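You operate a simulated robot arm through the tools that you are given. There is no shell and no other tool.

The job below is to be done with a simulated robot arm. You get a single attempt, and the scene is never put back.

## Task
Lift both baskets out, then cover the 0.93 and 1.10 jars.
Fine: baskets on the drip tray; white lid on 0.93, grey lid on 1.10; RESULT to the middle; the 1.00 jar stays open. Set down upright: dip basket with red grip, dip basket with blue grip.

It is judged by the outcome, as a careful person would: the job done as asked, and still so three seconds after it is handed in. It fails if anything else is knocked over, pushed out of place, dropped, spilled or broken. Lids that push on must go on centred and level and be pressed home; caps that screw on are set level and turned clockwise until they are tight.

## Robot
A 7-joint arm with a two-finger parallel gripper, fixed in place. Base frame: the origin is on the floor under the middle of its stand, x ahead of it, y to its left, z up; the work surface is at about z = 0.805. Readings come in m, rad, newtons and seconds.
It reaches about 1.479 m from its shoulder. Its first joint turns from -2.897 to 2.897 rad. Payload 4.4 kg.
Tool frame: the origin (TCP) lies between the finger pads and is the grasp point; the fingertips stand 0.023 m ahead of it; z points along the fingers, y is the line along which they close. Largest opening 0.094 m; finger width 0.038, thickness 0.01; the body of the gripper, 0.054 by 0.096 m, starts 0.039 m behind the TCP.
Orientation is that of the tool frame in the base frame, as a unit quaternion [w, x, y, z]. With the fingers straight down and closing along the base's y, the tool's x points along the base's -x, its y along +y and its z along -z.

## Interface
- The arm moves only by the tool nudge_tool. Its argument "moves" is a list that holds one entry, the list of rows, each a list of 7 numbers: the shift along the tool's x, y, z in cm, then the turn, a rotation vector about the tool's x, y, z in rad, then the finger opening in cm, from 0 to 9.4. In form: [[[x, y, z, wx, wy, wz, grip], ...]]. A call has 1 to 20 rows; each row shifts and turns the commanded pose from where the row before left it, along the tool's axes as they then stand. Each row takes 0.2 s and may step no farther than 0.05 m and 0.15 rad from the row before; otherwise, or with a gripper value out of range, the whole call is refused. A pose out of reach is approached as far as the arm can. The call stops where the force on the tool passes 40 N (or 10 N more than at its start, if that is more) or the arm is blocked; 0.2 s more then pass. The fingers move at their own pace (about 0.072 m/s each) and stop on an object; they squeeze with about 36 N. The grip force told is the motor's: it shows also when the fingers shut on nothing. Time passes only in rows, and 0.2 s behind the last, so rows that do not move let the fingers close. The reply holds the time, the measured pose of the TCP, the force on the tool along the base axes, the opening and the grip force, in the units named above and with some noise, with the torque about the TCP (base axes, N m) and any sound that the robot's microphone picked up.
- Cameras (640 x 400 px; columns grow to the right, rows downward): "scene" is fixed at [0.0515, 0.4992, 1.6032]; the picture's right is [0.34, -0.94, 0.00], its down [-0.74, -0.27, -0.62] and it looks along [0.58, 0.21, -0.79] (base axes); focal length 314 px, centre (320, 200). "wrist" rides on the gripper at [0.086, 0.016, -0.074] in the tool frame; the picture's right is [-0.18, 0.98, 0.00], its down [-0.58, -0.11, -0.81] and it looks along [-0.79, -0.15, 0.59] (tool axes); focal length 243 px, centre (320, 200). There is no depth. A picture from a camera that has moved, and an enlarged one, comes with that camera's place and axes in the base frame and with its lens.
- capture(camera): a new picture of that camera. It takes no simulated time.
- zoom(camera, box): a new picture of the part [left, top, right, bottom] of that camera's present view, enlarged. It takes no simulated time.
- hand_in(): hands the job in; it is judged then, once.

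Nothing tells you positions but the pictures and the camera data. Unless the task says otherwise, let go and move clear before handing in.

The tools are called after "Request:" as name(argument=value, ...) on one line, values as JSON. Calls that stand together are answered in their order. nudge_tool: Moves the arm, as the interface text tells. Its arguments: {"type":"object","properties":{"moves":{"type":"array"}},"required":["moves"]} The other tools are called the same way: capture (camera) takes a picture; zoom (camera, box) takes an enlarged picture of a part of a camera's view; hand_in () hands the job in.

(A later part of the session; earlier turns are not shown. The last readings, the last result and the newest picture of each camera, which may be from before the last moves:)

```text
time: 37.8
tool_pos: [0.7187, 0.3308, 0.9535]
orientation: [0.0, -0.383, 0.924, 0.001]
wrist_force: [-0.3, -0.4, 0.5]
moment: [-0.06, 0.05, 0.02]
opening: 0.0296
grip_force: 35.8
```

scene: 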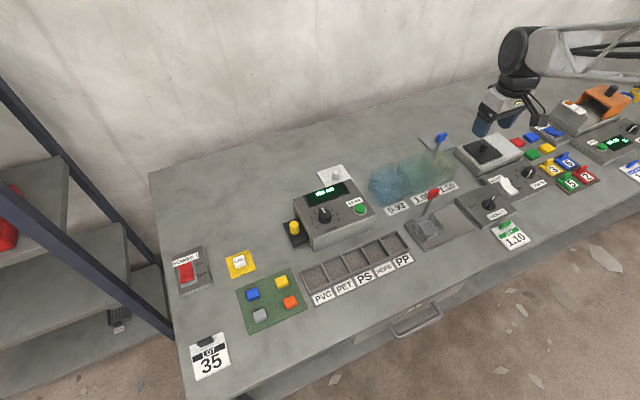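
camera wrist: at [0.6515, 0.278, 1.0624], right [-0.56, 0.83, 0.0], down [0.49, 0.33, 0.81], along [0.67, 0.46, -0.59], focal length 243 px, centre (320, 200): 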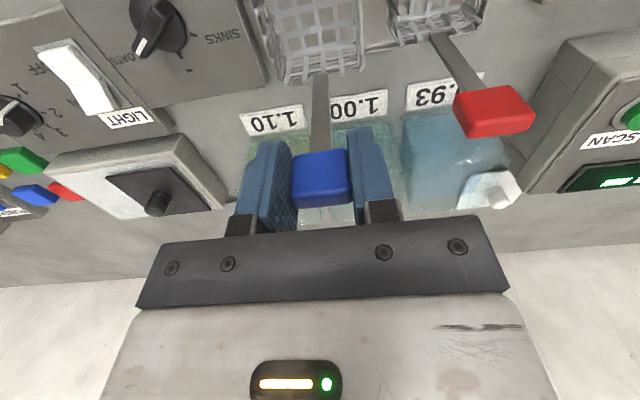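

Request:
nudge_tool(moves=[[[0, 0, 0.06, 0, 0, 0, 0], [0, 0, 0, 0, 0, 0, 0]]])

Request:
zoom(camera="scene", box=[400, 185, 496, 245])

```text
time: 38.4
tool_pos: [0.7191, 0.3314, 0.9524]
orientation: [0.0, -0.383, 0.924, -0.002]
wrist_force: [0.3, 0.0, 8.5]
moment: [-0.39, 0.29, 0.05]
opening: 0.0293
grip_force: 36.1
```

```text
6.67 times, centred on (448, 215) of scene
camera zoom: at [0.0515, 0.4992, 1.6032], right [0.34, -0.94, 0.0], down [-0.74, -0.27, -0.62], along [0.58, 0.21, -0.79], focal length 2094 px, centre (-533, 100)
```

zoom: 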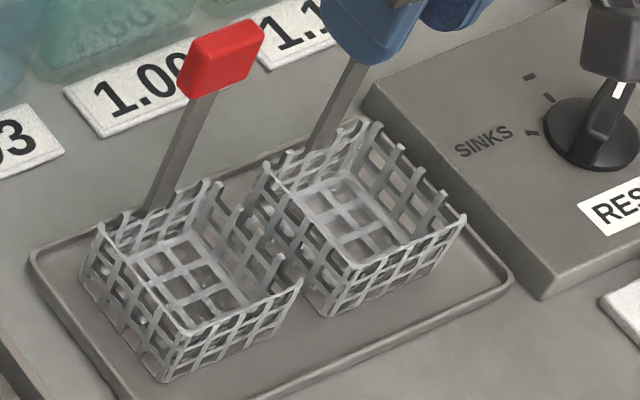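

The basket is touching down at 8.5 N. I'll open the fingers and let it stand.

Request:
nudge_tool(moves=[[[0, 0, 0, 0, 0, 0, 3.4], [0, 0, 0, 0, 0, 0, 4.5], [0, 0, 0, 0, 0, 0, 6.5], [0, 0, 0, 0, 0, 0, 6.5]]])

Request:
capture(camera="wrist")

Request:
zoom(camera="scene", box=[400, 165, 496, 225])

```text
time: 39.4
tool_pos: [0.7182, 0.3308, 0.9521]
orientation: [0.0, -0.383, 0.924, 0.0]
wrist_force: [-0.3, 0.1, -0.4]
moment: [-0.02, 0.0, -0.02]
opening: 0.0649
grip_force: 0.0
```

```text
taken
camera wrist: at [0.6475, 0.2817, 1.0261], right [-0.56, 0.83, 0.0], down [0.49, 0.33, 0.81], along [0.67, 0.46, -0.59], focal length 243 px, centre (320, 200)
```

wrist: 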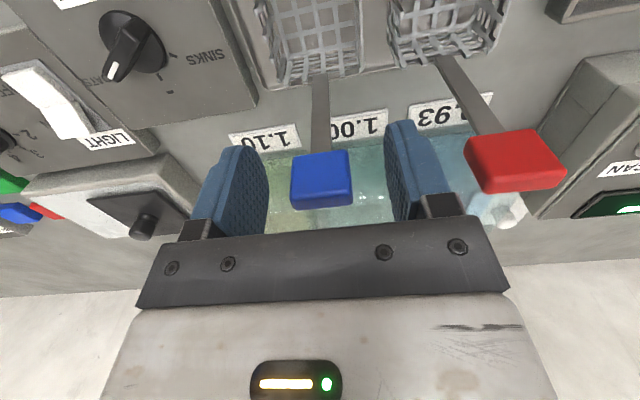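

```text
6.67 times, centred on (448, 195) of scene
camera zoom: at [0.0515, 0.4992, 1.6032], right [0.34, -0.94, 0.0], down [-0.74, -0.27, -0.62], along [0.58, 0.21, -0.79], focal length 2094 px, centre (-533, 233)
```

zoom: 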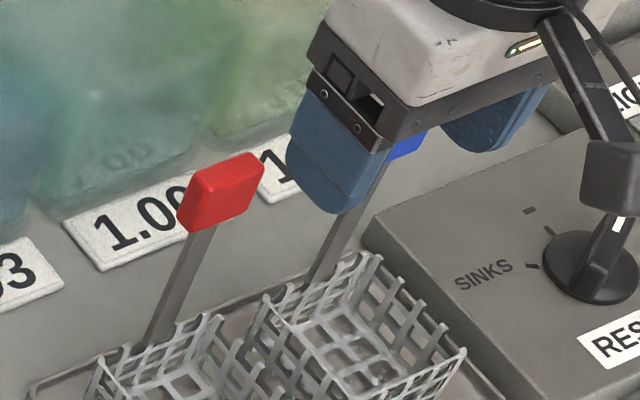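

Both baskets are standing in the tray. I'll rise straight up clear of the handle, then move over to inspect the white lid, the scan box and the 0.93 jar.

Request:
nudge_tool(moves=[[[0, 0, -1.5, 0, 0, 0, 6.5], [0, 0, -2.5, 0, 0, 0, 6.5], [0, 0, -3.5, 0, 0, 0, 6.5], [0, 0, -4.5, 0, 0, 0, 6.5], [0, 0, -4.5, 0, 0, 0, 9.4], [-2.0, 4.0, 0, 0, 0, 0, 9.4], [-2.0, 4.0, 0, 0, 0, 0, 9.4], [-2.0, 4.0, 0, 0, 0, 0, 9.4], [-2.0, 4.0, 0, 0, 0, 0, 9.4], [-2.0, 4.0, 0, 0, 0, 0, 9.4], [0, 0, 0, 0, 0, 0, 9.4]]])

Request:
capture(camera="wrist")

Request:
zoom(camera="scene", box=[400, 175, 496, 235])

```text
time: 41.8
tool_pos: [0.6489, 0.5434, 1.115]
orientation: [0.0, -0.383, 0.924, 0.0]
wrist_force: [0.0, -0.9, -0.9]
moment: [0.01, -0.02, 0.01]
opening: 0.0939
grip_force: 0.1
```

```text
taken
camera wrist: at [0.5772, 0.4944, 1.1887], right [-0.56, 0.83, 0.0], down [0.49, 0.33, 0.81], along [0.67, 0.46, -0.59], focal length 243 px, centre (320, 200)
```

wrist: 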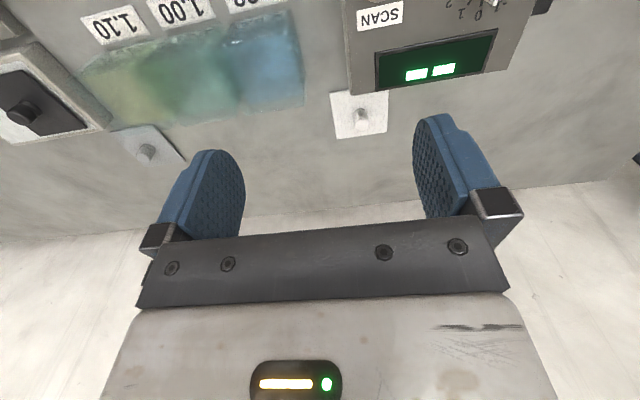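

```text
6.67 times, centred on (448, 205) of scene
camera zoom: at [0.0515, 0.4992, 1.6032], right [0.34, -0.94, 0.0], down [-0.74, -0.27, -0.62], along [0.58, 0.21, -0.79], focal length 2094 px, centre (-533, 167)
```

zoom: 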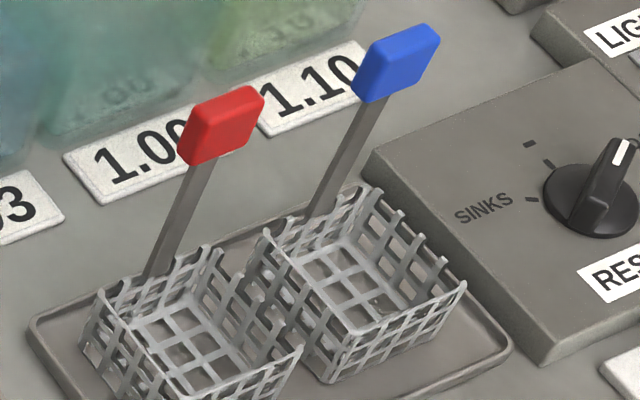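

Both baskets stand upright in the tray. Next I'll look closely at the white lid, the scan box and the jars.

Request:
zoom(camera="wrist", box=[310, 30, 438, 150])

Request:
zoom(camera="wrist", box=[70, 0, 310, 150])

Request:
zoom(camera="scene", box=[304, 150, 400, 210])

Request:
zoom(camera="scene", box=[360, 120, 472, 190])

```text
3.33 times, centred on (374, 90) of wrist
camera zoom: at [0.5772, 0.4944, 1.1887], right [-0.56, 0.83, 0.0], down [0.49, 0.33, 0.81], along [0.67, 0.46, -0.59], focal length 809 px, centre (140, 567)
```

zoom: 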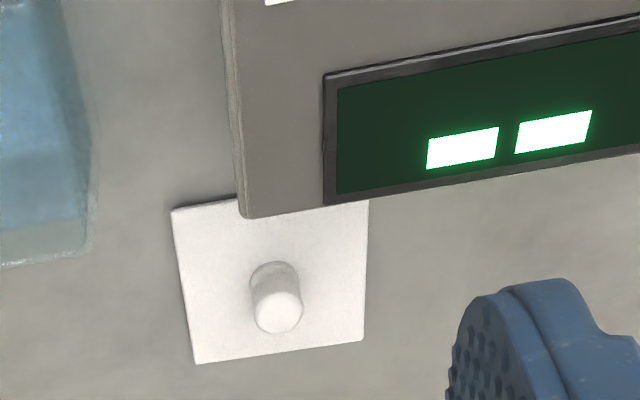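

```text
2.67 times, centred on (190, 75) of wrist
camera zoom: at [0.5772, 0.4944, 1.1887], right [-0.56, 0.83, 0.0], down [0.49, 0.33, 0.81], along [0.67, 0.46, -0.59], focal length 647 px, centre (667, 533)
```

zoom: 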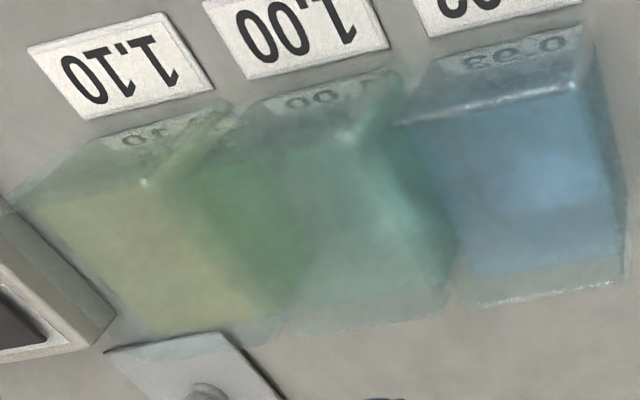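

```text
6.67 times, centred on (352, 180) of scene
camera zoom: at [0.0515, 0.4992, 1.6032], right [0.34, -0.94, 0.0], down [-0.74, -0.27, -0.62], along [0.58, 0.21, -0.79], focal length 2094 px, centre (107, 333)
```

zoom: 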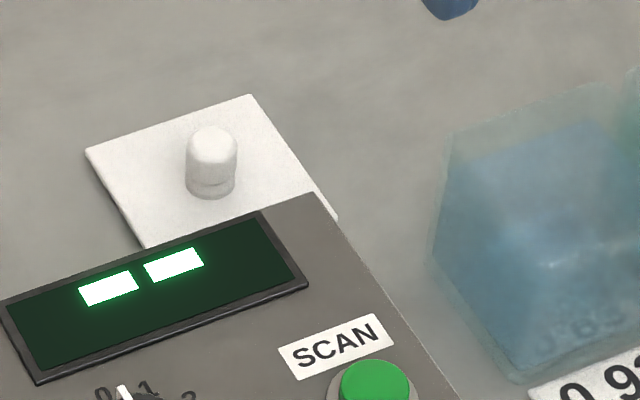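

```text
5.71 times, centred on (416, 155) of scene
camera zoom: at [0.0515, 0.4992, 1.6032], right [0.34, -0.94, 0.0], down [-0.74, -0.27, -0.62], along [0.58, 0.21, -0.79], focal length 1795 px, centre (-229, 457)
```

zoom: 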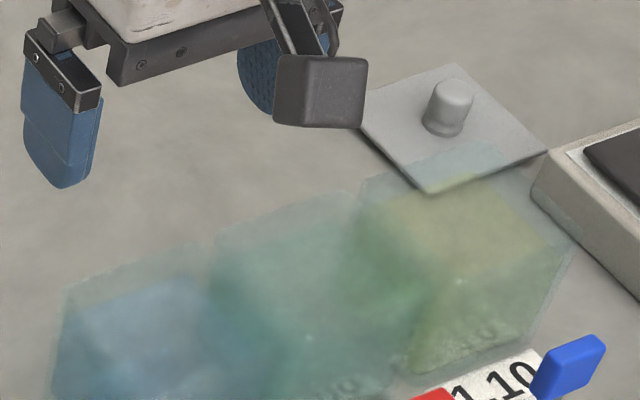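

The white lid is about 9.6 cm square, centred near d=0.036, e=1.023, with a knob whose top is at about z≈0.841. I need an accurate position for the jar rims, so I'll hover closer over the 0.93 jar.

Request:
nudge_tool(moves=[[[-1.43, -2.51, 2.17, 0, 0, 0, 9.4], [-1.43, -2.51, 2.17, 0, 0, 0, 9.4], [-1.43, -2.51, 2.17, 0, 0, 0, 9.4], [0, 0, 0, 0, 0, 0, 9.4]]])

Request:
capture(camera="wrist")

Request:
zoom(camera="wrist", box=[200, 0, 400, 125])

```text
time: 42.8
tool_pos: [0.7354, 0.5214, 1.0509]
orientation: [0.0, -0.382, 0.924, 0.0]
wrist_force: [0.5, 0.4, -0.4]
moment: [-0.03, 0.02, -0.01]
opening: 0.0937
grip_force: 0.0
```

```text
taken
camera wrist: at [0.6634, 0.4719, 1.1245], right [-0.56, 0.83, 0.0], down [0.49, 0.33, 0.81], along [0.67, 0.46, -0.59], focal length 243 px, centre (320, 200)
```

wrist: 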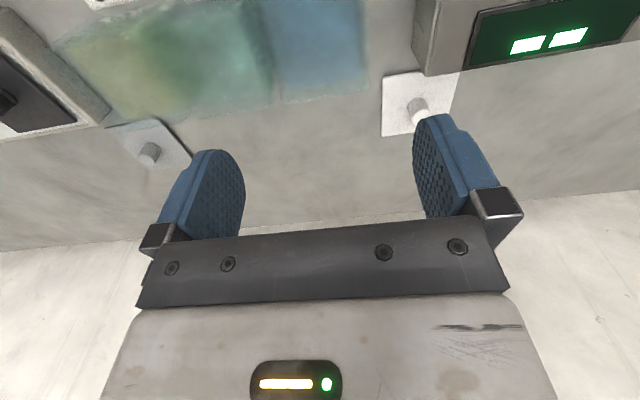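

```text
3.20 times, centred on (300, 62) of wrist
camera zoom: at [0.6634, 0.4719, 1.1245], right [-0.56, 0.83, 0.0], down [0.49, 0.33, 0.81], along [0.67, 0.46, -0.59], focal length 776 px, centre (384, 640)
```

zoom: 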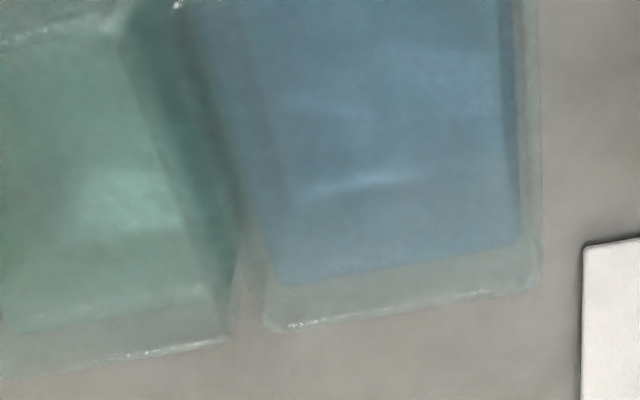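

Request:
nudge_tool(moves=[[[3.5, 0, 0, 0, 0, 0, 9.4], [3.5, 0, 0, 0, 0, 0, 9.4], [0, 0, 0, 0, 0, 0, 9.4]]])

Request:
capture(camera="wrist")

Request:
zoom(camera="wrist", box=[220, 0, 420, 125])

Request:
zoom(camera="wrist", box=[20, 0, 260, 150])

```text
time: 43.6
tool_pos: [0.6826, 0.471, 1.0512]
orientation: [0.0, -0.382, 0.924, 0.0]
wrist_force: [0.2, 0.7, 0.5]
moment: [-0.02, 0.04, 0.01]
opening: 0.094
grip_force: 0.1
```

```text
taken
camera wrist: at [0.6121, 0.4216, 1.1249], right [-0.56, 0.83, 0.0], down [0.49, 0.33, 0.81], along [0.67, 0.46, -0.59], focal length 243 px, centre (320, 200)
```

wrist: 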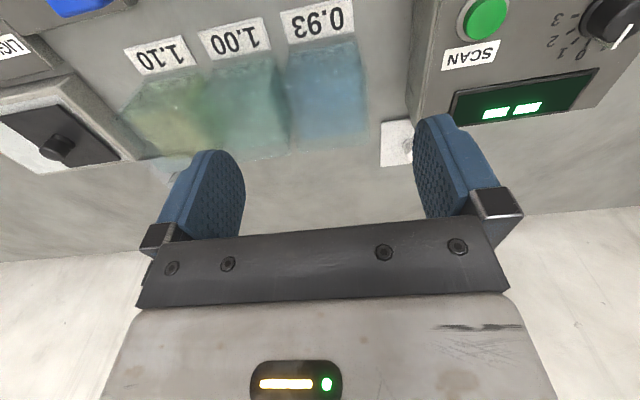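

```text
3.20 times, centred on (320, 62) of wrist
camera zoom: at [0.6121, 0.4216, 1.1249], right [-0.56, 0.83, 0.0], down [0.49, 0.33, 0.81], along [0.67, 0.46, -0.59], focal length 776 px, centre (320, 640)
```

zoom: 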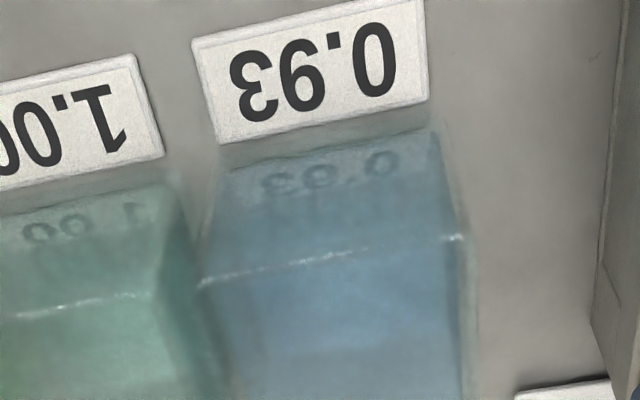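

```text
2.67 times, centred on (140, 75) of wrist
camera zoom: at [0.6121, 0.4216, 1.1249], right [-0.56, 0.83, 0.0], down [0.49, 0.33, 0.81], along [0.67, 0.46, -0.59], focal length 647 px, centre (800, 533)
```

zoom: 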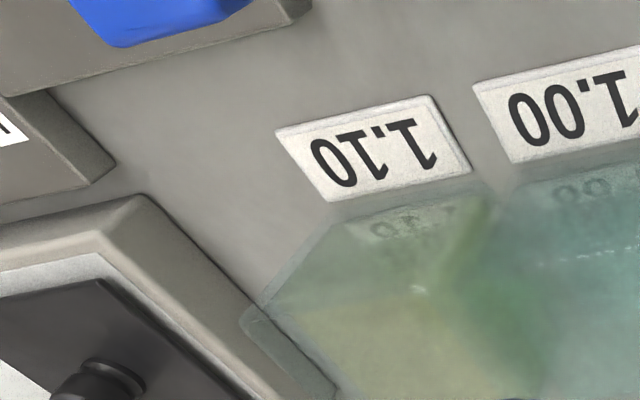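

Request:
zoom(camera="wrist", box=[270, 30, 382, 100])

Request:
zoom(camera="wrist", box=[270, 90, 382, 160])

Request:
zoom(camera="wrist", box=[100, 50, 244, 140])

```text
5.71 times, centred on (326, 65) of wrist
camera zoom: at [0.6121, 0.4216, 1.1249], right [-0.56, 0.83, 0.0], down [0.49, 0.33, 0.81], along [0.67, 0.46, -0.59], focal length 1386 px, centre (286, 971)
```

zoom: 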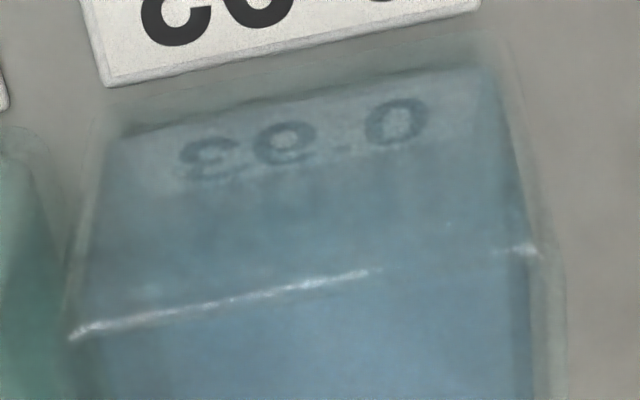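

```text
5.71 times, centred on (326, 125) of wrist
camera zoom: at [0.6121, 0.4216, 1.1249], right [-0.56, 0.83, 0.0], down [0.49, 0.33, 0.81], along [0.67, 0.46, -0.59], focal length 1386 px, centre (286, 629)
```

zoom: 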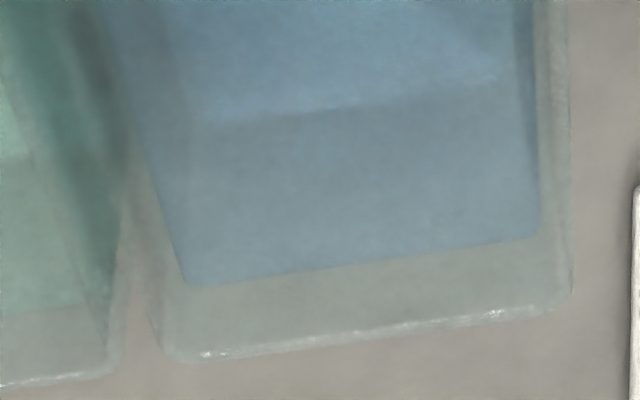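

```text
4.44 times, centred on (172, 95) of wrist
camera zoom: at [0.6121, 0.4216, 1.1249], right [-0.56, 0.83, 0.0], down [0.49, 0.33, 0.81], along [0.67, 0.46, -0.59], focal length 1078 px, centre (978, 667)
```

zoom: 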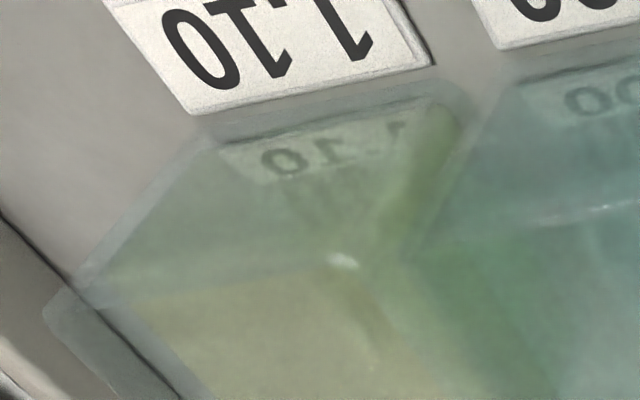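

The jar rims come out at about z 0.884–0.893 and centred around d=0.156, e=0.898, but the height isn't settled. I'll tilt the gripper so the wrist camera looks almost straight down at the 0.93 jar.

Request:
nudge_tool(moves=[[[-3.8, -0.5, -1.0, 0, 0, 0, 9.4], [-3.8, -0.5, -1.0, 0, 0, 0, 9.4], [-3.8, -0.5, -1.0, 0, 0, 0, 9.4], [0, 0, 0, 0, 0.15, 0, 9.4], [0, 0, 0, 0, 0.15, 0, 9.4], [0, 0, 0, 0, 0.15, 0, 9.4], [0, 0, 0, 0, 0.15, 0, 9.4], [0, 0, 0, 0, 0, 0, 9.4]]])

Request:
capture(camera="wrist")

Request:
capture(camera="scene")

```text
time: 45.4
tool_pos: [0.7742, 0.5411, 1.0841]
orientation: [-0.274, -0.366, 0.882, -0.113]
wrist_force: [-0.9, 0.1, -0.4]
moment: [-0.01, 0.0, 0.0]
opening: 0.0937
grip_force: 0.0
```

```text
taken
camera wrist: at [0.7431, 0.5324, 1.1929], right [-0.59, 0.8, -0.1], down [0.74, 0.58, 0.34], along [0.33, 0.12, -0.94], focal length 243 px, centre (320, 200)
```

wrist: 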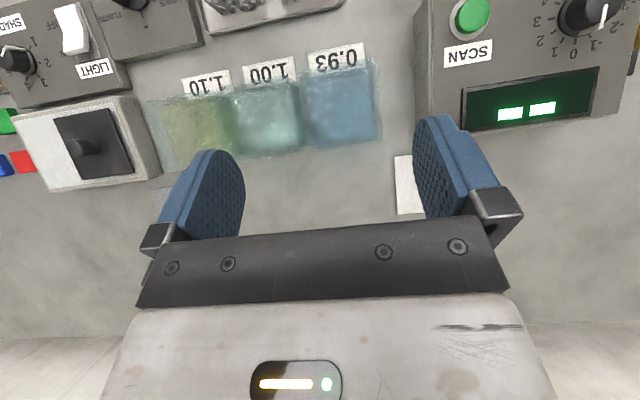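

```text
taken
```

scene: 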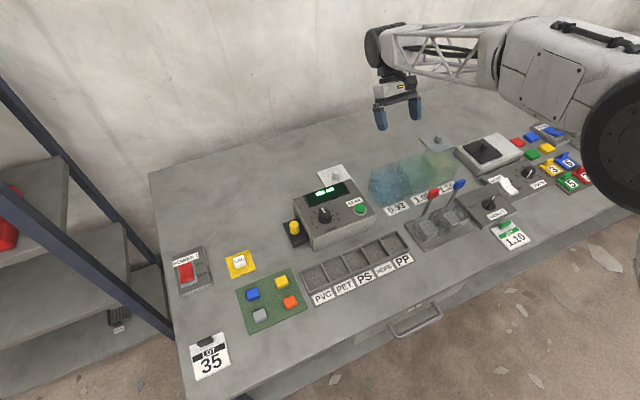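

Request:
zoom(camera="wrist", box=[280, 40, 408, 160])

Request:
zoom(camera="wrist", box=[130, 60, 290, 170])

```text
3.33 times, centred on (344, 100) of wrist
camera zoom: at [0.7431, 0.5324, 1.1929], right [-0.59, 0.8, -0.1], down [0.74, 0.58, 0.34], along [0.33, 0.12, -0.94], focal length 809 px, centre (240, 533)
```

zoom: 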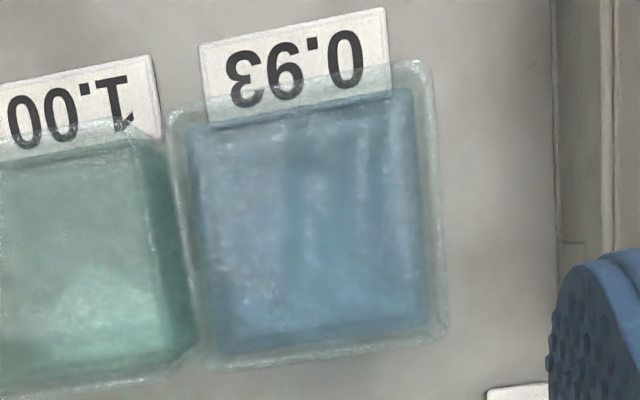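

```text
3.64 times, centred on (210, 115) of wrist
camera zoom: at [0.7431, 0.5324, 1.1929], right [-0.59, 0.8, -0.1], down [0.74, 0.58, 0.34], along [0.33, 0.12, -0.94], focal length 882 px, centre (720, 509)
```

zoom: 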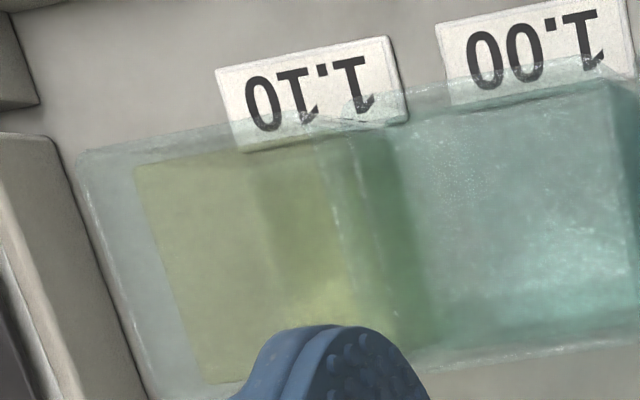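

Request:
zoom(camera="wrist", box=[290, 50, 354, 90])

Request:
zoom(camera="wrist", box=[330, 50, 394, 90])

Request:
zoom(camera="wrist", box=[290, 120, 354, 160])

Request:
zoom(camera="wrist", box=[330, 115, 394, 155])

```text
10.00 times, centred on (322, 70) of wrist
camera zoom: at [0.7431, 0.5324, 1.1929], right [-0.59, 0.8, -0.1], down [0.74, 0.58, 0.34], along [0.33, 0.12, -0.94], focal length 2426 px, centre (300, 1500)
```

zoom: 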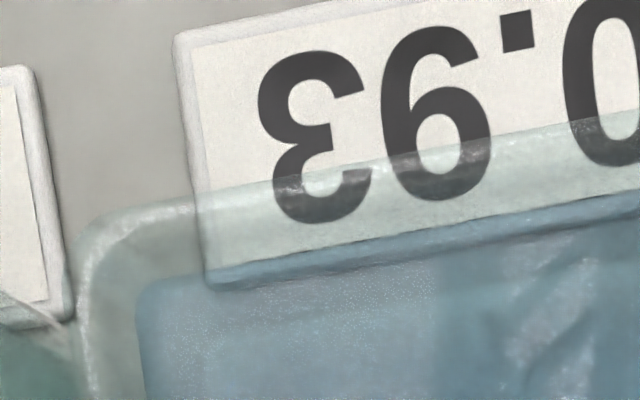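

```text
10.00 times, centred on (362, 70) of wrist
camera zoom: at [0.7431, 0.5324, 1.1929], right [-0.59, 0.8, -0.1], down [0.74, 0.58, 0.34], along [0.33, 0.12, -0.94], focal length 2426 px, centre (-100, 1500)
```

zoom: 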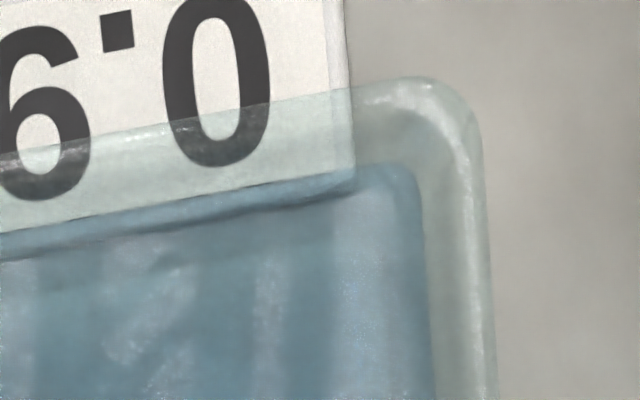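

```text
10.00 times, centred on (322, 140) of wrist
camera zoom: at [0.7431, 0.5324, 1.1929], right [-0.59, 0.8, -0.1], down [0.74, 0.58, 0.34], along [0.33, 0.12, -0.94], focal length 2426 px, centre (300, 800)
```

zoom: 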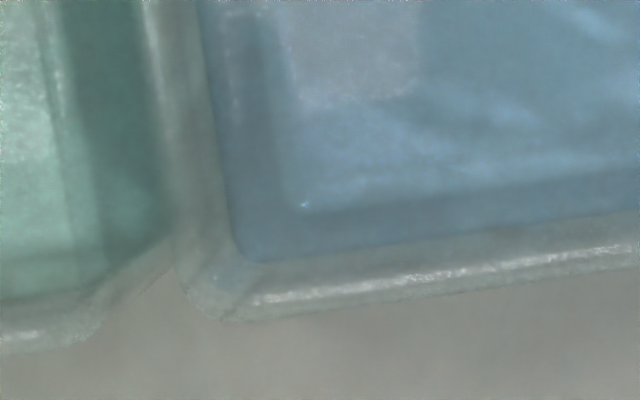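

```text
10.00 times, centred on (362, 135) of wrist
camera zoom: at [0.7431, 0.5324, 1.1929], right [-0.59, 0.8, -0.1], down [0.74, 0.58, 0.34], along [0.33, 0.12, -0.94], focal length 2426 px, centre (-100, 850)
```

zoom: 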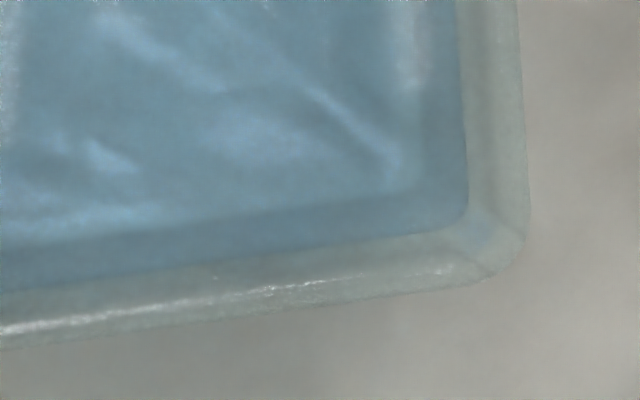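

Looking almost straight down gives the 0.93 jar centre at d≈0.155, e≈0.897, with its rim about 9 cm square at z≈0.89. Next to the scan box the wrist camera would get too close, so I'll level the tool and turn it 90°. That puts the camera on the free side toward the jars for picking up the white lid.

Request:
nudge_tool(moves=[[[0, 0, 0, 0, -0.15, 0, 9.4], [0, 0, 0, 0, -0.15, 0, 9.4], [0, 0, 0, 0, -0.15, 0, 9.4], [0, 0, 0, 0, -0.15, 0, 7], [0, 0, 0, 0, 0, -0.1428, 7], [0, 0, 0, 0, 0, -0.1428, 7], [0, 0, 0, 0, 0, -0.1428, 7], [0, 0, 0, 0, 0, -0.1428, 7], [0, 0, 0, 0, 0, -0.1428, 7], [0, 0, 0, 0, 0, -0.1428, 7], [0, 0, 0, 0, 0, -0.1428, 7], [0, 0, 0, 0, 0, -0.1428, 7], [0, 0, 0, 0, 0, -0.1428, 7], [0, 0, 0, 0, 0, -0.1428, 7], [0, 0, 0, 0, 0, -0.1428, 7], [0, 0, 0, 0, 0, 0, 7]]])

Request:
capture(camera="wrist")

Request:
capture(camera="scene")

```text
time: 48.8
tool_pos: [0.7735, 0.5416, 1.0821]
orientation: [0.0, 0.924, -0.381, 0.0]
wrist_force: [0.1, -0.2, -0.4]
moment: [-0.02, 0.01, 0.0]
opening: 0.0702
grip_force: 0.1
```

```text
taken
camera wrist: at [0.8246, 0.4682, 1.1563], right [-0.82, -0.57, 0.0], down [-0.33, 0.49, 0.81], along [-0.46, 0.66, -0.59], focal length 243 px, centre (320, 200)
```

wrist: 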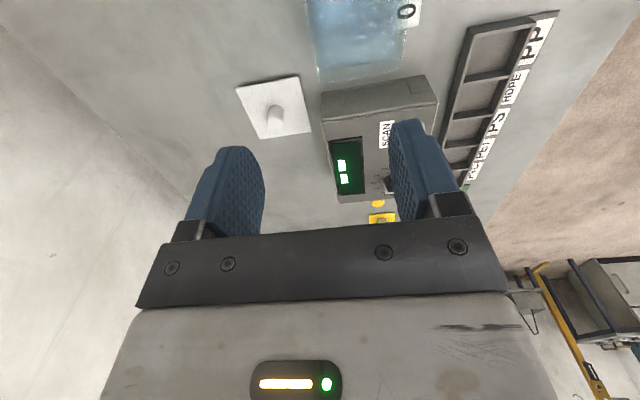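

```text
taken
```

scene: 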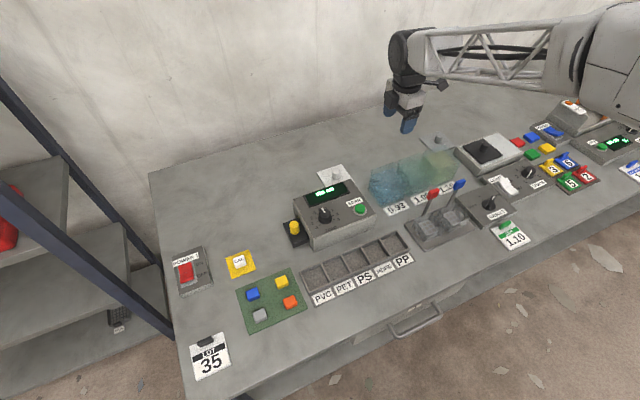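

The 90° turn worked. From this side I get the white lid centre at about d=0.037, e=1.0245, which agrees with the earlier view. I'll move above it and partway down, then check.

Request:
nudge_tool(moves=[[[-3.17, -2.37, 0, 0, 0, 0, 7], [-3.17, -2.37, 0, 0, 0, 0, 7], [-3.17, -2.37, 0, 0, 0, 0, 7], [-3.17, -2.37, 0, 0, 0, 0, 7], [0, 0, 4.4, 0, 0, 0, 6], [0, 0, 4.4, 0, 0, 0, 6], [0, 0, 4.4, 0, 0, 0, 6], [0, 0, 0, 0, 0, 0, 6]]])

Request:
capture(camera="wrist")

Request:
zoom(camera="scene", box=[290, 110, 450, 210])

```text
time: 50.6
tool_pos: [0.7513, 0.6986, 0.9497]
orientation: [0.001, 0.924, -0.383, 0.0]
wrist_force: [-0.3, -0.2, 0.0]
moment: [-0.03, -0.01, 0.0]
opening: 0.0599
grip_force: 0.0
```

```text
taken
camera wrist: at [0.8023, 0.6261, 1.0236], right [-0.83, -0.56, 0.0], down [-0.33, 0.49, 0.81], along [-0.46, 0.67, -0.59], focal length 243 px, centre (320, 200)
```

wrist: 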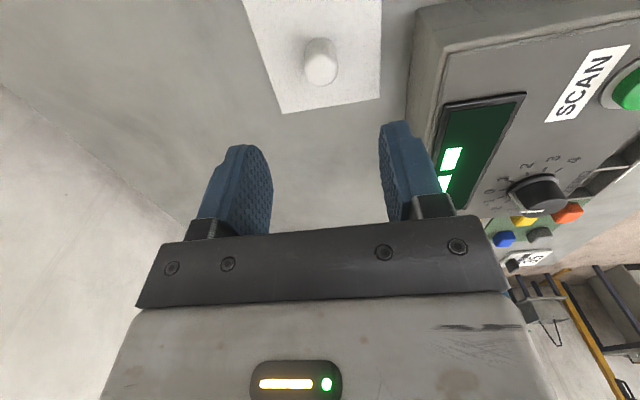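

```text
4.00 times, centred on (370, 160) of scene
camera zoom: at [0.0515, 0.4992, 1.6032], right [0.34, -0.94, 0.0], down [-0.74, -0.27, -0.62], along [0.58, 0.21, -0.79], focal length 1257 px, centre (120, 360)
```

zoom: 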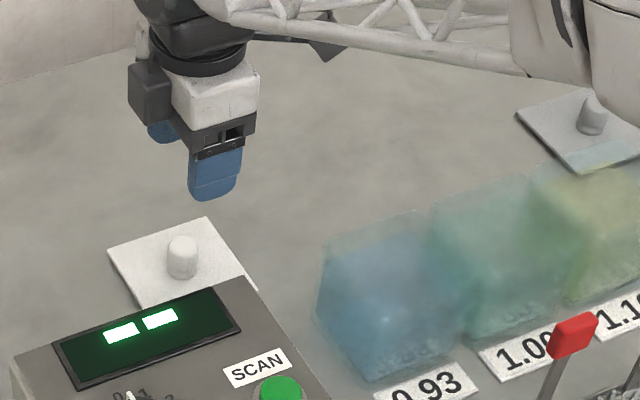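

The knob shows up right where the TCP line should be, and the scan box stays about 2 cm clear. I'll descend to the knob.

Request:
nudge_tool(moves=[[[0, 0, 3.5, 0, 0, 0, 6], [0, 0, 3.5, 0, 0, 0, 6], [0, 0, 2.5, 0, 0, 0, 6], [0, 0, 0, 0, 0, 0, 6]]])

Request:
capture(camera="wrist")

Request:
zoom(camera="scene", box=[290, 130, 418, 210])

```text
time: 51.6
tool_pos: [0.7515, 0.6991, 0.8549]
orientation: [0.0, 0.924, -0.383, -0.001]
wrist_force: [0.1, 0.4, 0.5]
moment: [0.02, 0.04, 0.0]
opening: 0.0601
grip_force: 0.0
```

```text
taken
camera wrist: at [0.8029, 0.6255, 0.9287], right [-0.83, -0.56, 0.0], down [-0.33, 0.49, 0.81], along [-0.46, 0.67, -0.59], focal length 243 px, centre (320, 200)
```

wrist: 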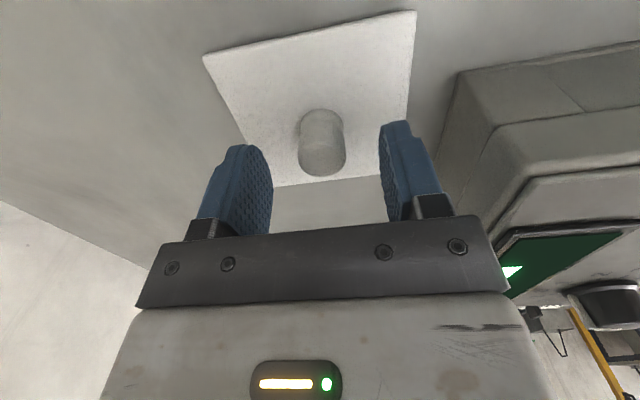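

```text
5.00 times, centred on (354, 170) of scene
camera zoom: at [0.0515, 0.4992, 1.6032], right [0.34, -0.94, 0.0], down [-0.74, -0.27, -0.62], along [0.58, 0.21, -0.79], focal length 1571 px, centre (150, 350)
```

zoom: 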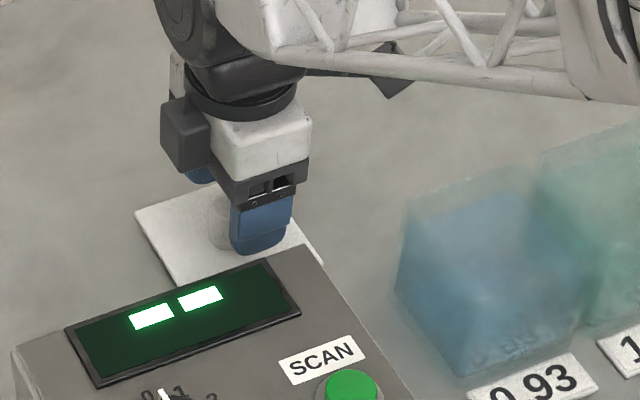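

Request:
nudge_tool(moves=[[[0, 0, 0.8, 0, 0, 0, 6], [0, 0, 0.6, 0, 0, 0, 6], [0, 0, 0, 0, 0, 0, 6]]])

Request:
capture(camera="wrist")

```text
time: 52.4
tool_pos: [0.7495, 0.6981, 0.8415]
orientation: [0.0, 0.924, -0.383, 0.0]
wrist_force: [-0.5, 0.4, 0.5]
moment: [-0.02, 0.0, 0.01]
opening: 0.0599
grip_force: 0.0
```

```text
taken
camera wrist: at [0.8017, 0.6256, 0.9153], right [-0.83, -0.56, 0.0], down [-0.33, 0.49, 0.81], along [-0.46, 0.67, -0.59], focal length 243 px, centre (320, 200)
```

wrist: 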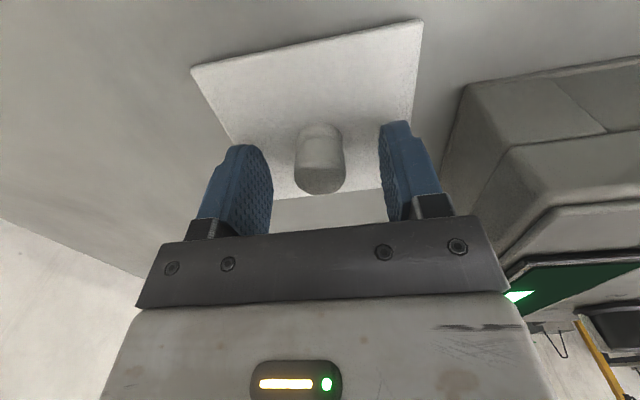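

Request:
nudge_tool(moves=[[[0, 0, 0.3, 0, 0, 0, 6], [0, 0, 0, 0, 0, 0, 6]]])

Request:
nudge_tool(moves=[[[0, 0, 0, 0, 0, 0, 2.0], [0, 0, 0, 0, 0, 0, 0], [0, 0, 0, 0, 0, 0, 0], [0, 0, 0, 0, 0, 0, 0]]])

Request:
capture(camera="wrist")

```text
time: 53.0
tool_pos: [0.7498, 0.697, 0.8395]
orientation: [0.001, 0.924, -0.383, 0.001]
wrist_force: [0.6, 0.0, 0.7]
moment: [-0.01, -0.01, 0.02]
opening: 0.0598
grip_force: 0.1
```

```text
time: 54.0
tool_pos: [0.7517, 0.6981, 0.839]
orientation: [0.0, 0.924, -0.382, 0.0]
wrist_force: [-0.7, -1.0, 0.3]
moment: [-0.03, 0.01, 0.03]
opening: 0.0248
grip_force: 36.0
```

```text
taken
camera wrist: at [0.8022, 0.6254, 0.9123], right [-0.83, -0.56, 0.0], down [-0.33, 0.49, 0.81], along [-0.46, 0.67, -0.59], focal length 243 px, centre (320, 200)
```

wrist: 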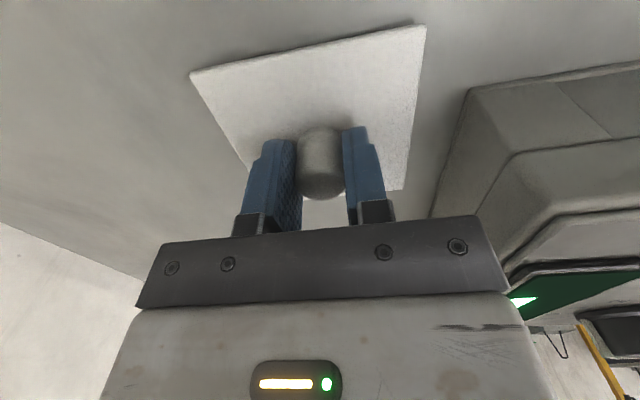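

Request:
zoom(camera="wrist", box=[170, 10, 442, 210])

```text
2.00 times, centred on (306, 110) of wrist
camera zoom: at [0.8022, 0.6254, 0.9123], right [-0.83, -0.56, 0.0], down [-0.33, 0.49, 0.81], along [-0.46, 0.67, -0.59], focal length 485 px, centre (348, 380)
```

zoom: 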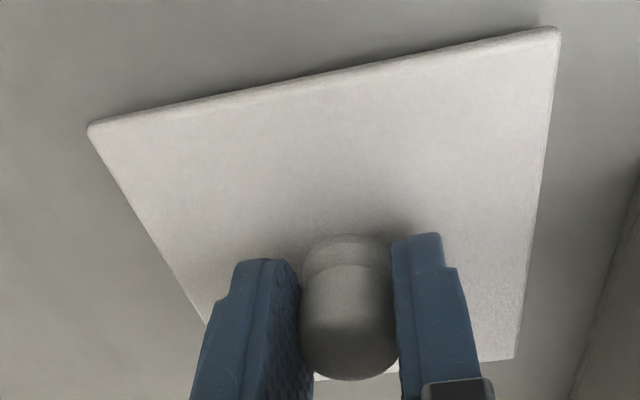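

The white lid is gripped with its centre within about 1 mm of the TCP, and it is square to the gripper. I'll lift it straight up and carry it over the 0.93 jar at a safe height.

Request:
nudge_tool(moves=[[[0, 0, -1.0, 0, 0, 0, 0], [0, 0, -2.0, 0, 0, 0, 0], [0, 0, -3.0, 0, 0, 0, 0], [0, 0, -3.0, 0, 0, 0, 0], [0, 0, -3.0, 0, 0, 0, 0], [0, 0, -2.0, 0, 0, 0, 0], [0, 0, 0, 0, 0, 0, 0]]])

Request:
capture(camera="wrist")

Request:
zoom(camera="scene", box=[290, 100, 418, 180])

```text
time: 55.6
tool_pos: [0.7508, 0.6985, 0.9796]
orientation: [-0.001, 0.924, -0.383, 0.0]
wrist_force: [0.4, -0.4, -1.0]
moment: [-0.02, 0.03, -0.01]
opening: 0.025
grip_force: 35.8
```

```text
taken
camera wrist: at [0.802, 0.6249, 1.0533], right [-0.83, -0.56, 0.0], down [-0.33, 0.49, 0.81], along [-0.46, 0.67, -0.59], focal length 243 px, centre (320, 200)
```

wrist: 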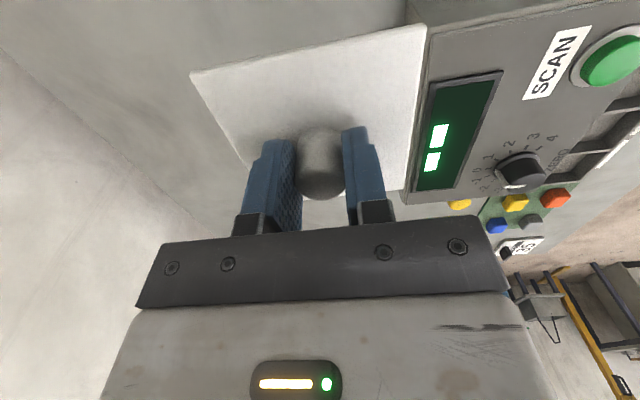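

```text
5.00 times, centred on (354, 140) of scene
camera zoom: at [0.0515, 0.4992, 1.6032], right [0.34, -0.94, 0.0], down [-0.74, -0.27, -0.62], along [0.58, 0.21, -0.79], focal length 1571 px, centre (150, 500)
```

zoom: 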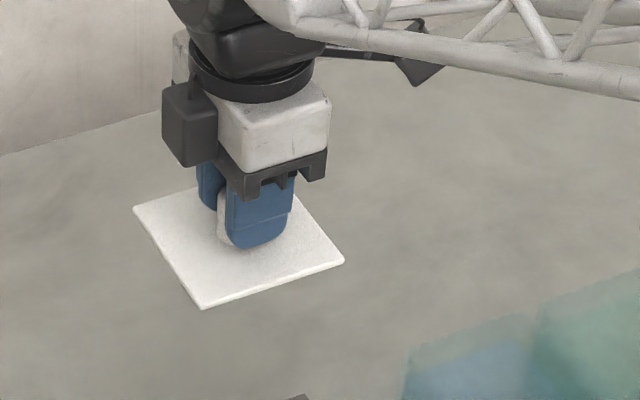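

Request:
nudge_tool(moves=[[[1.0, 1.07, 0, 0, 0, 0, 0], [1.82, 1.95, 0, 0, 0, 0, 0], [1.82, 1.95, 0, 0, 0, 0, 0], [1.82, 1.95, 0, 0, 0, 0, 0], [1.82, 1.95, 0, 0, 0, 0, 0], [1.82, 1.95, 0, 0, 0, 0, 0], [1.75, 1.89, 0, 0, 0, 0, 0], [0, 0, 0, 0, 0, 0, 0], [0, 0, 1.5, 0, 0, 0, 0], [0, 0, 1.5, 0, 0, 0, 0], [0, 0, 0, 0, 0, 0, 0]]])

Request:
capture(camera="wrist")

Request:
zoom(camera="scene", box=[330, 120, 458, 200])

```text
time: 58.0
tool_pos: [0.7441, 0.5233, 0.9457]
orientation: [-0.001, 0.924, -0.383, 0.0]
wrist_force: [-0.2, -1.0, -1.2]
moment: [0.0, 0.01, 0.03]
opening: 0.025
grip_force: 35.9
```

```text
taken
camera wrist: at [0.7957, 0.4507, 1.0202], right [-0.83, -0.56, 0.0], down [-0.33, 0.49, 0.81], along [-0.46, 0.67, -0.59], focal length 243 px, centre (320, 200)
```

wrist: 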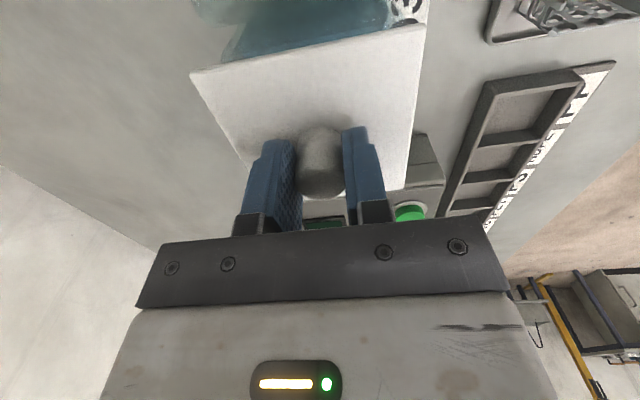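

```text
5.00 times, centred on (394, 160) of scene
camera zoom: at [0.0515, 0.4992, 1.6032], right [0.34, -0.94, 0.0], down [-0.74, -0.27, -0.62], along [0.58, 0.21, -0.79], focal length 1571 px, centre (-50, 400)
```

zoom: 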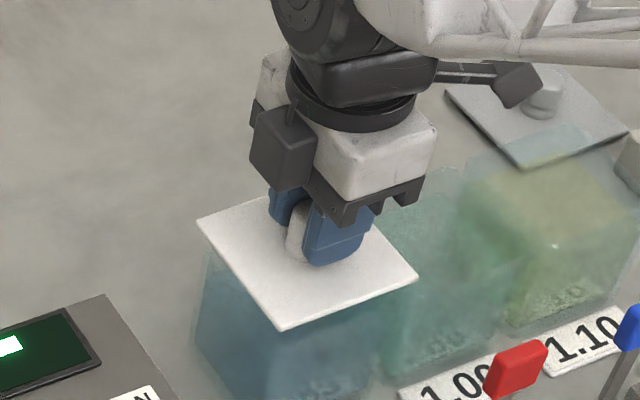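

Request:
nudge_tool(moves=[[[0, 0, 0.7, 0, 0, 0, 0], [0, 0, 0.6, 0, 0, 0, 0], [0, 0, 0, 0, 0, 0, 0]]])

Request:
zoom(camera="scene", box=[360, 150, 424, 190])

Request:
zoom(camera="wrist", box=[180, 0, 436, 160])

```text
time: 58.8
tool_pos: [0.744, 0.5234, 0.9338]
orientation: [0.0, 0.924, -0.382, -0.001]
wrist_force: [0.1, -0.2, 0.3]
moment: [0.02, -0.01, -0.02]
opening: 0.0248
grip_force: 35.8
```

```text
10.00 times, centred on (392, 170) of scene
camera zoom: at [0.0515, 0.4992, 1.6032], right [0.34, -0.94, 0.0], down [-0.74, -0.27, -0.62], along [0.58, 0.21, -0.79], focal length 3142 px, centre (-400, 500)
```

zoom: 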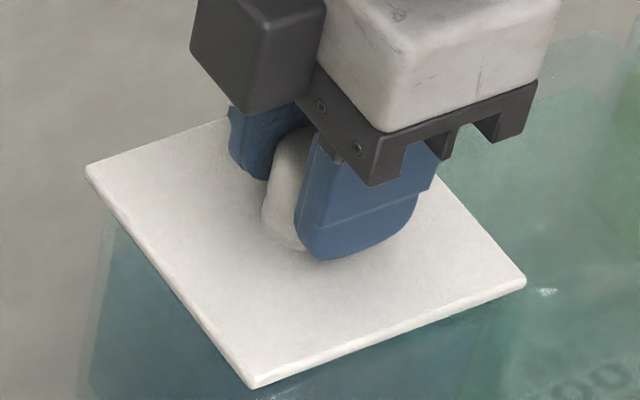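

```text
2.50 times, centred on (308, 80) of wrist
camera zoom: at [0.796, 0.4514, 1.0082], right [-0.83, -0.56, 0.0], down [-0.33, 0.49, 0.81], along [-0.46, 0.67, -0.59], focal length 606 px, centre (350, 500)
```

zoom: 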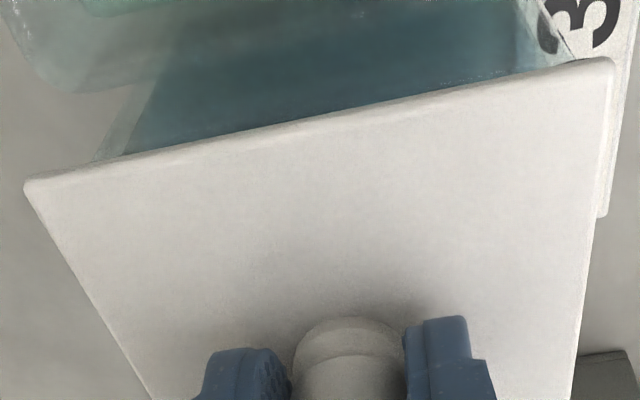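

Request:
zoom(camera="wrist", box=[180, 30, 260, 80])

Request:
zoom(camera="wrist", box=[365, 0, 445, 50])

Request:
zoom(camera="scene", box=[360, 160, 400, 200])

Request:
zoom(camera="scene", box=[380, 165, 460, 215])

```text
8.00 times, centred on (220, 55) of wrist
camera zoom: at [0.796, 0.4514, 1.0082], right [-0.83, -0.56, 0.0], down [-0.33, 0.49, 0.81], along [-0.46, 0.67, -0.59], focal length 1941 px, centre (1120, 1360)
```

zoom: 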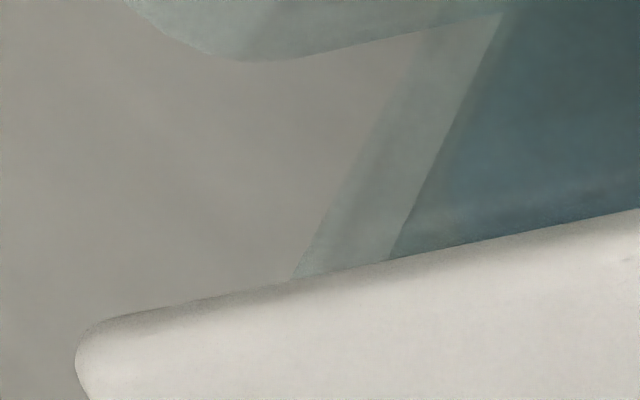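

```text
8.00 times, centred on (405, 25) of wrist
camera zoom: at [0.796, 0.4514, 1.0082], right [-0.83, -0.56, 0.0], down [-0.33, 0.49, 0.81], along [-0.46, 0.67, -0.59], focal length 1941 px, centre (-360, 1600)
```

zoom: 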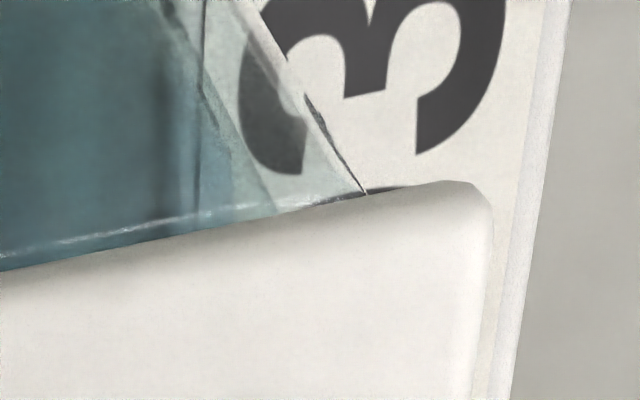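

```text
10.00 times, centred on (380, 180) of scene
camera zoom: at [0.0515, 0.4992, 1.6032], right [0.34, -0.94, 0.0], down [-0.74, -0.27, -0.62], along [0.58, 0.21, -0.79], focal length 3142 px, centre (-280, 400)
```

zoom: 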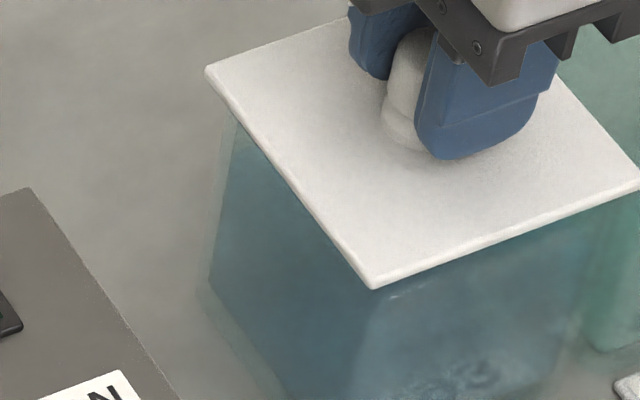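

```text
8.00 times, centred on (420, 190) of scene
camera zoom: at [0.0515, 0.4992, 1.6032], right [0.34, -0.94, 0.0], down [-0.74, -0.27, -0.62], along [0.58, 0.21, -0.79], focal length 2513 px, centre (-480, 280)
```

zoom: 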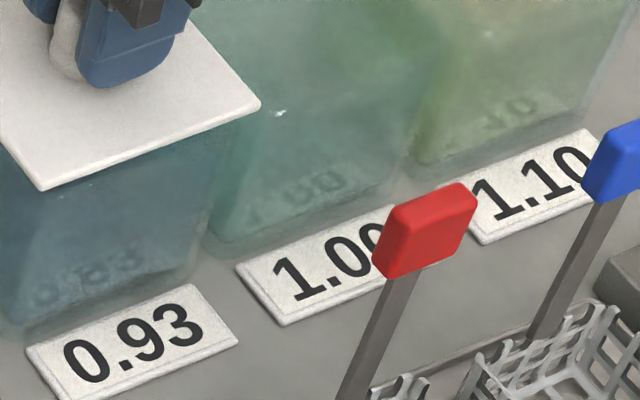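

Request:
zoom(camera="scene", box=[362, 160, 386, 175])

Request:
zoom(camera="scene", box=[374, 180, 398, 195])

Request:
zoom(camera="scene", box=[396, 170, 420, 185])

```text
16.00 times, centred on (374, 168) of scene
camera zoom: at [0.0515, 0.4992, 1.6032], right [0.34, -0.94, 0.0], down [-0.74, -0.27, -0.62], along [0.58, 0.21, -0.79], focal length 5026 px, centre (-544, 720)
```

zoom: 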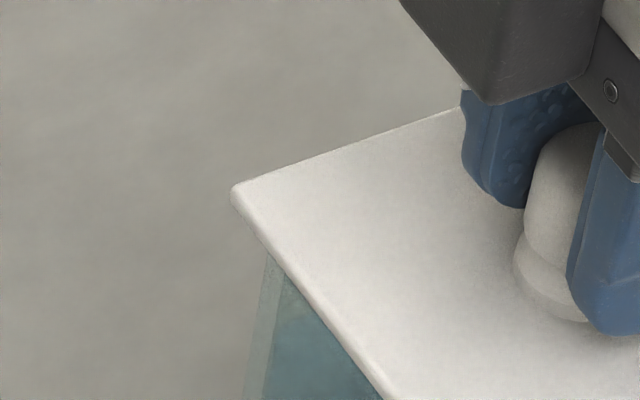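

```text
16.00 times, centred on (386, 188) of scene
camera zoom: at [0.0515, 0.4992, 1.6032], right [0.34, -0.94, 0.0], down [-0.74, -0.27, -0.62], along [0.58, 0.21, -0.79], focal length 5026 px, centre (-736, 400)
```

zoom: 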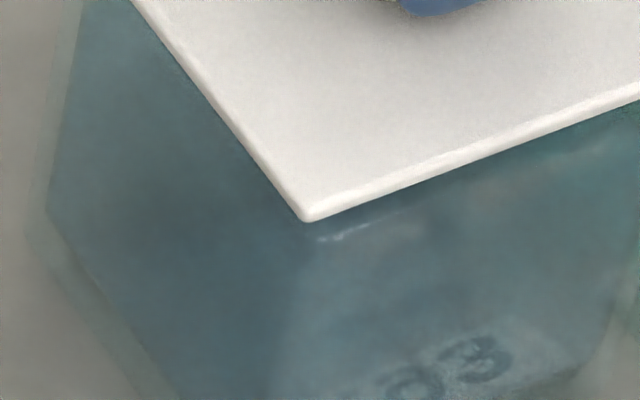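

```text
16.00 times, centred on (408, 178) of scene
camera zoom: at [0.0515, 0.4992, 1.6032], right [0.34, -0.94, 0.0], down [-0.74, -0.27, -0.62], along [0.58, 0.21, -0.79], focal length 5026 px, centre (-1088, 560)
```

zoom: 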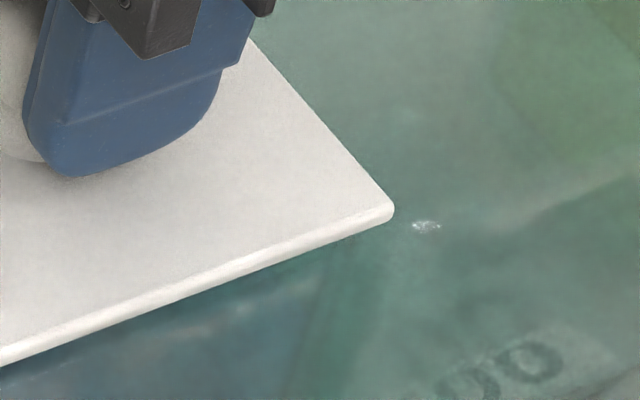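

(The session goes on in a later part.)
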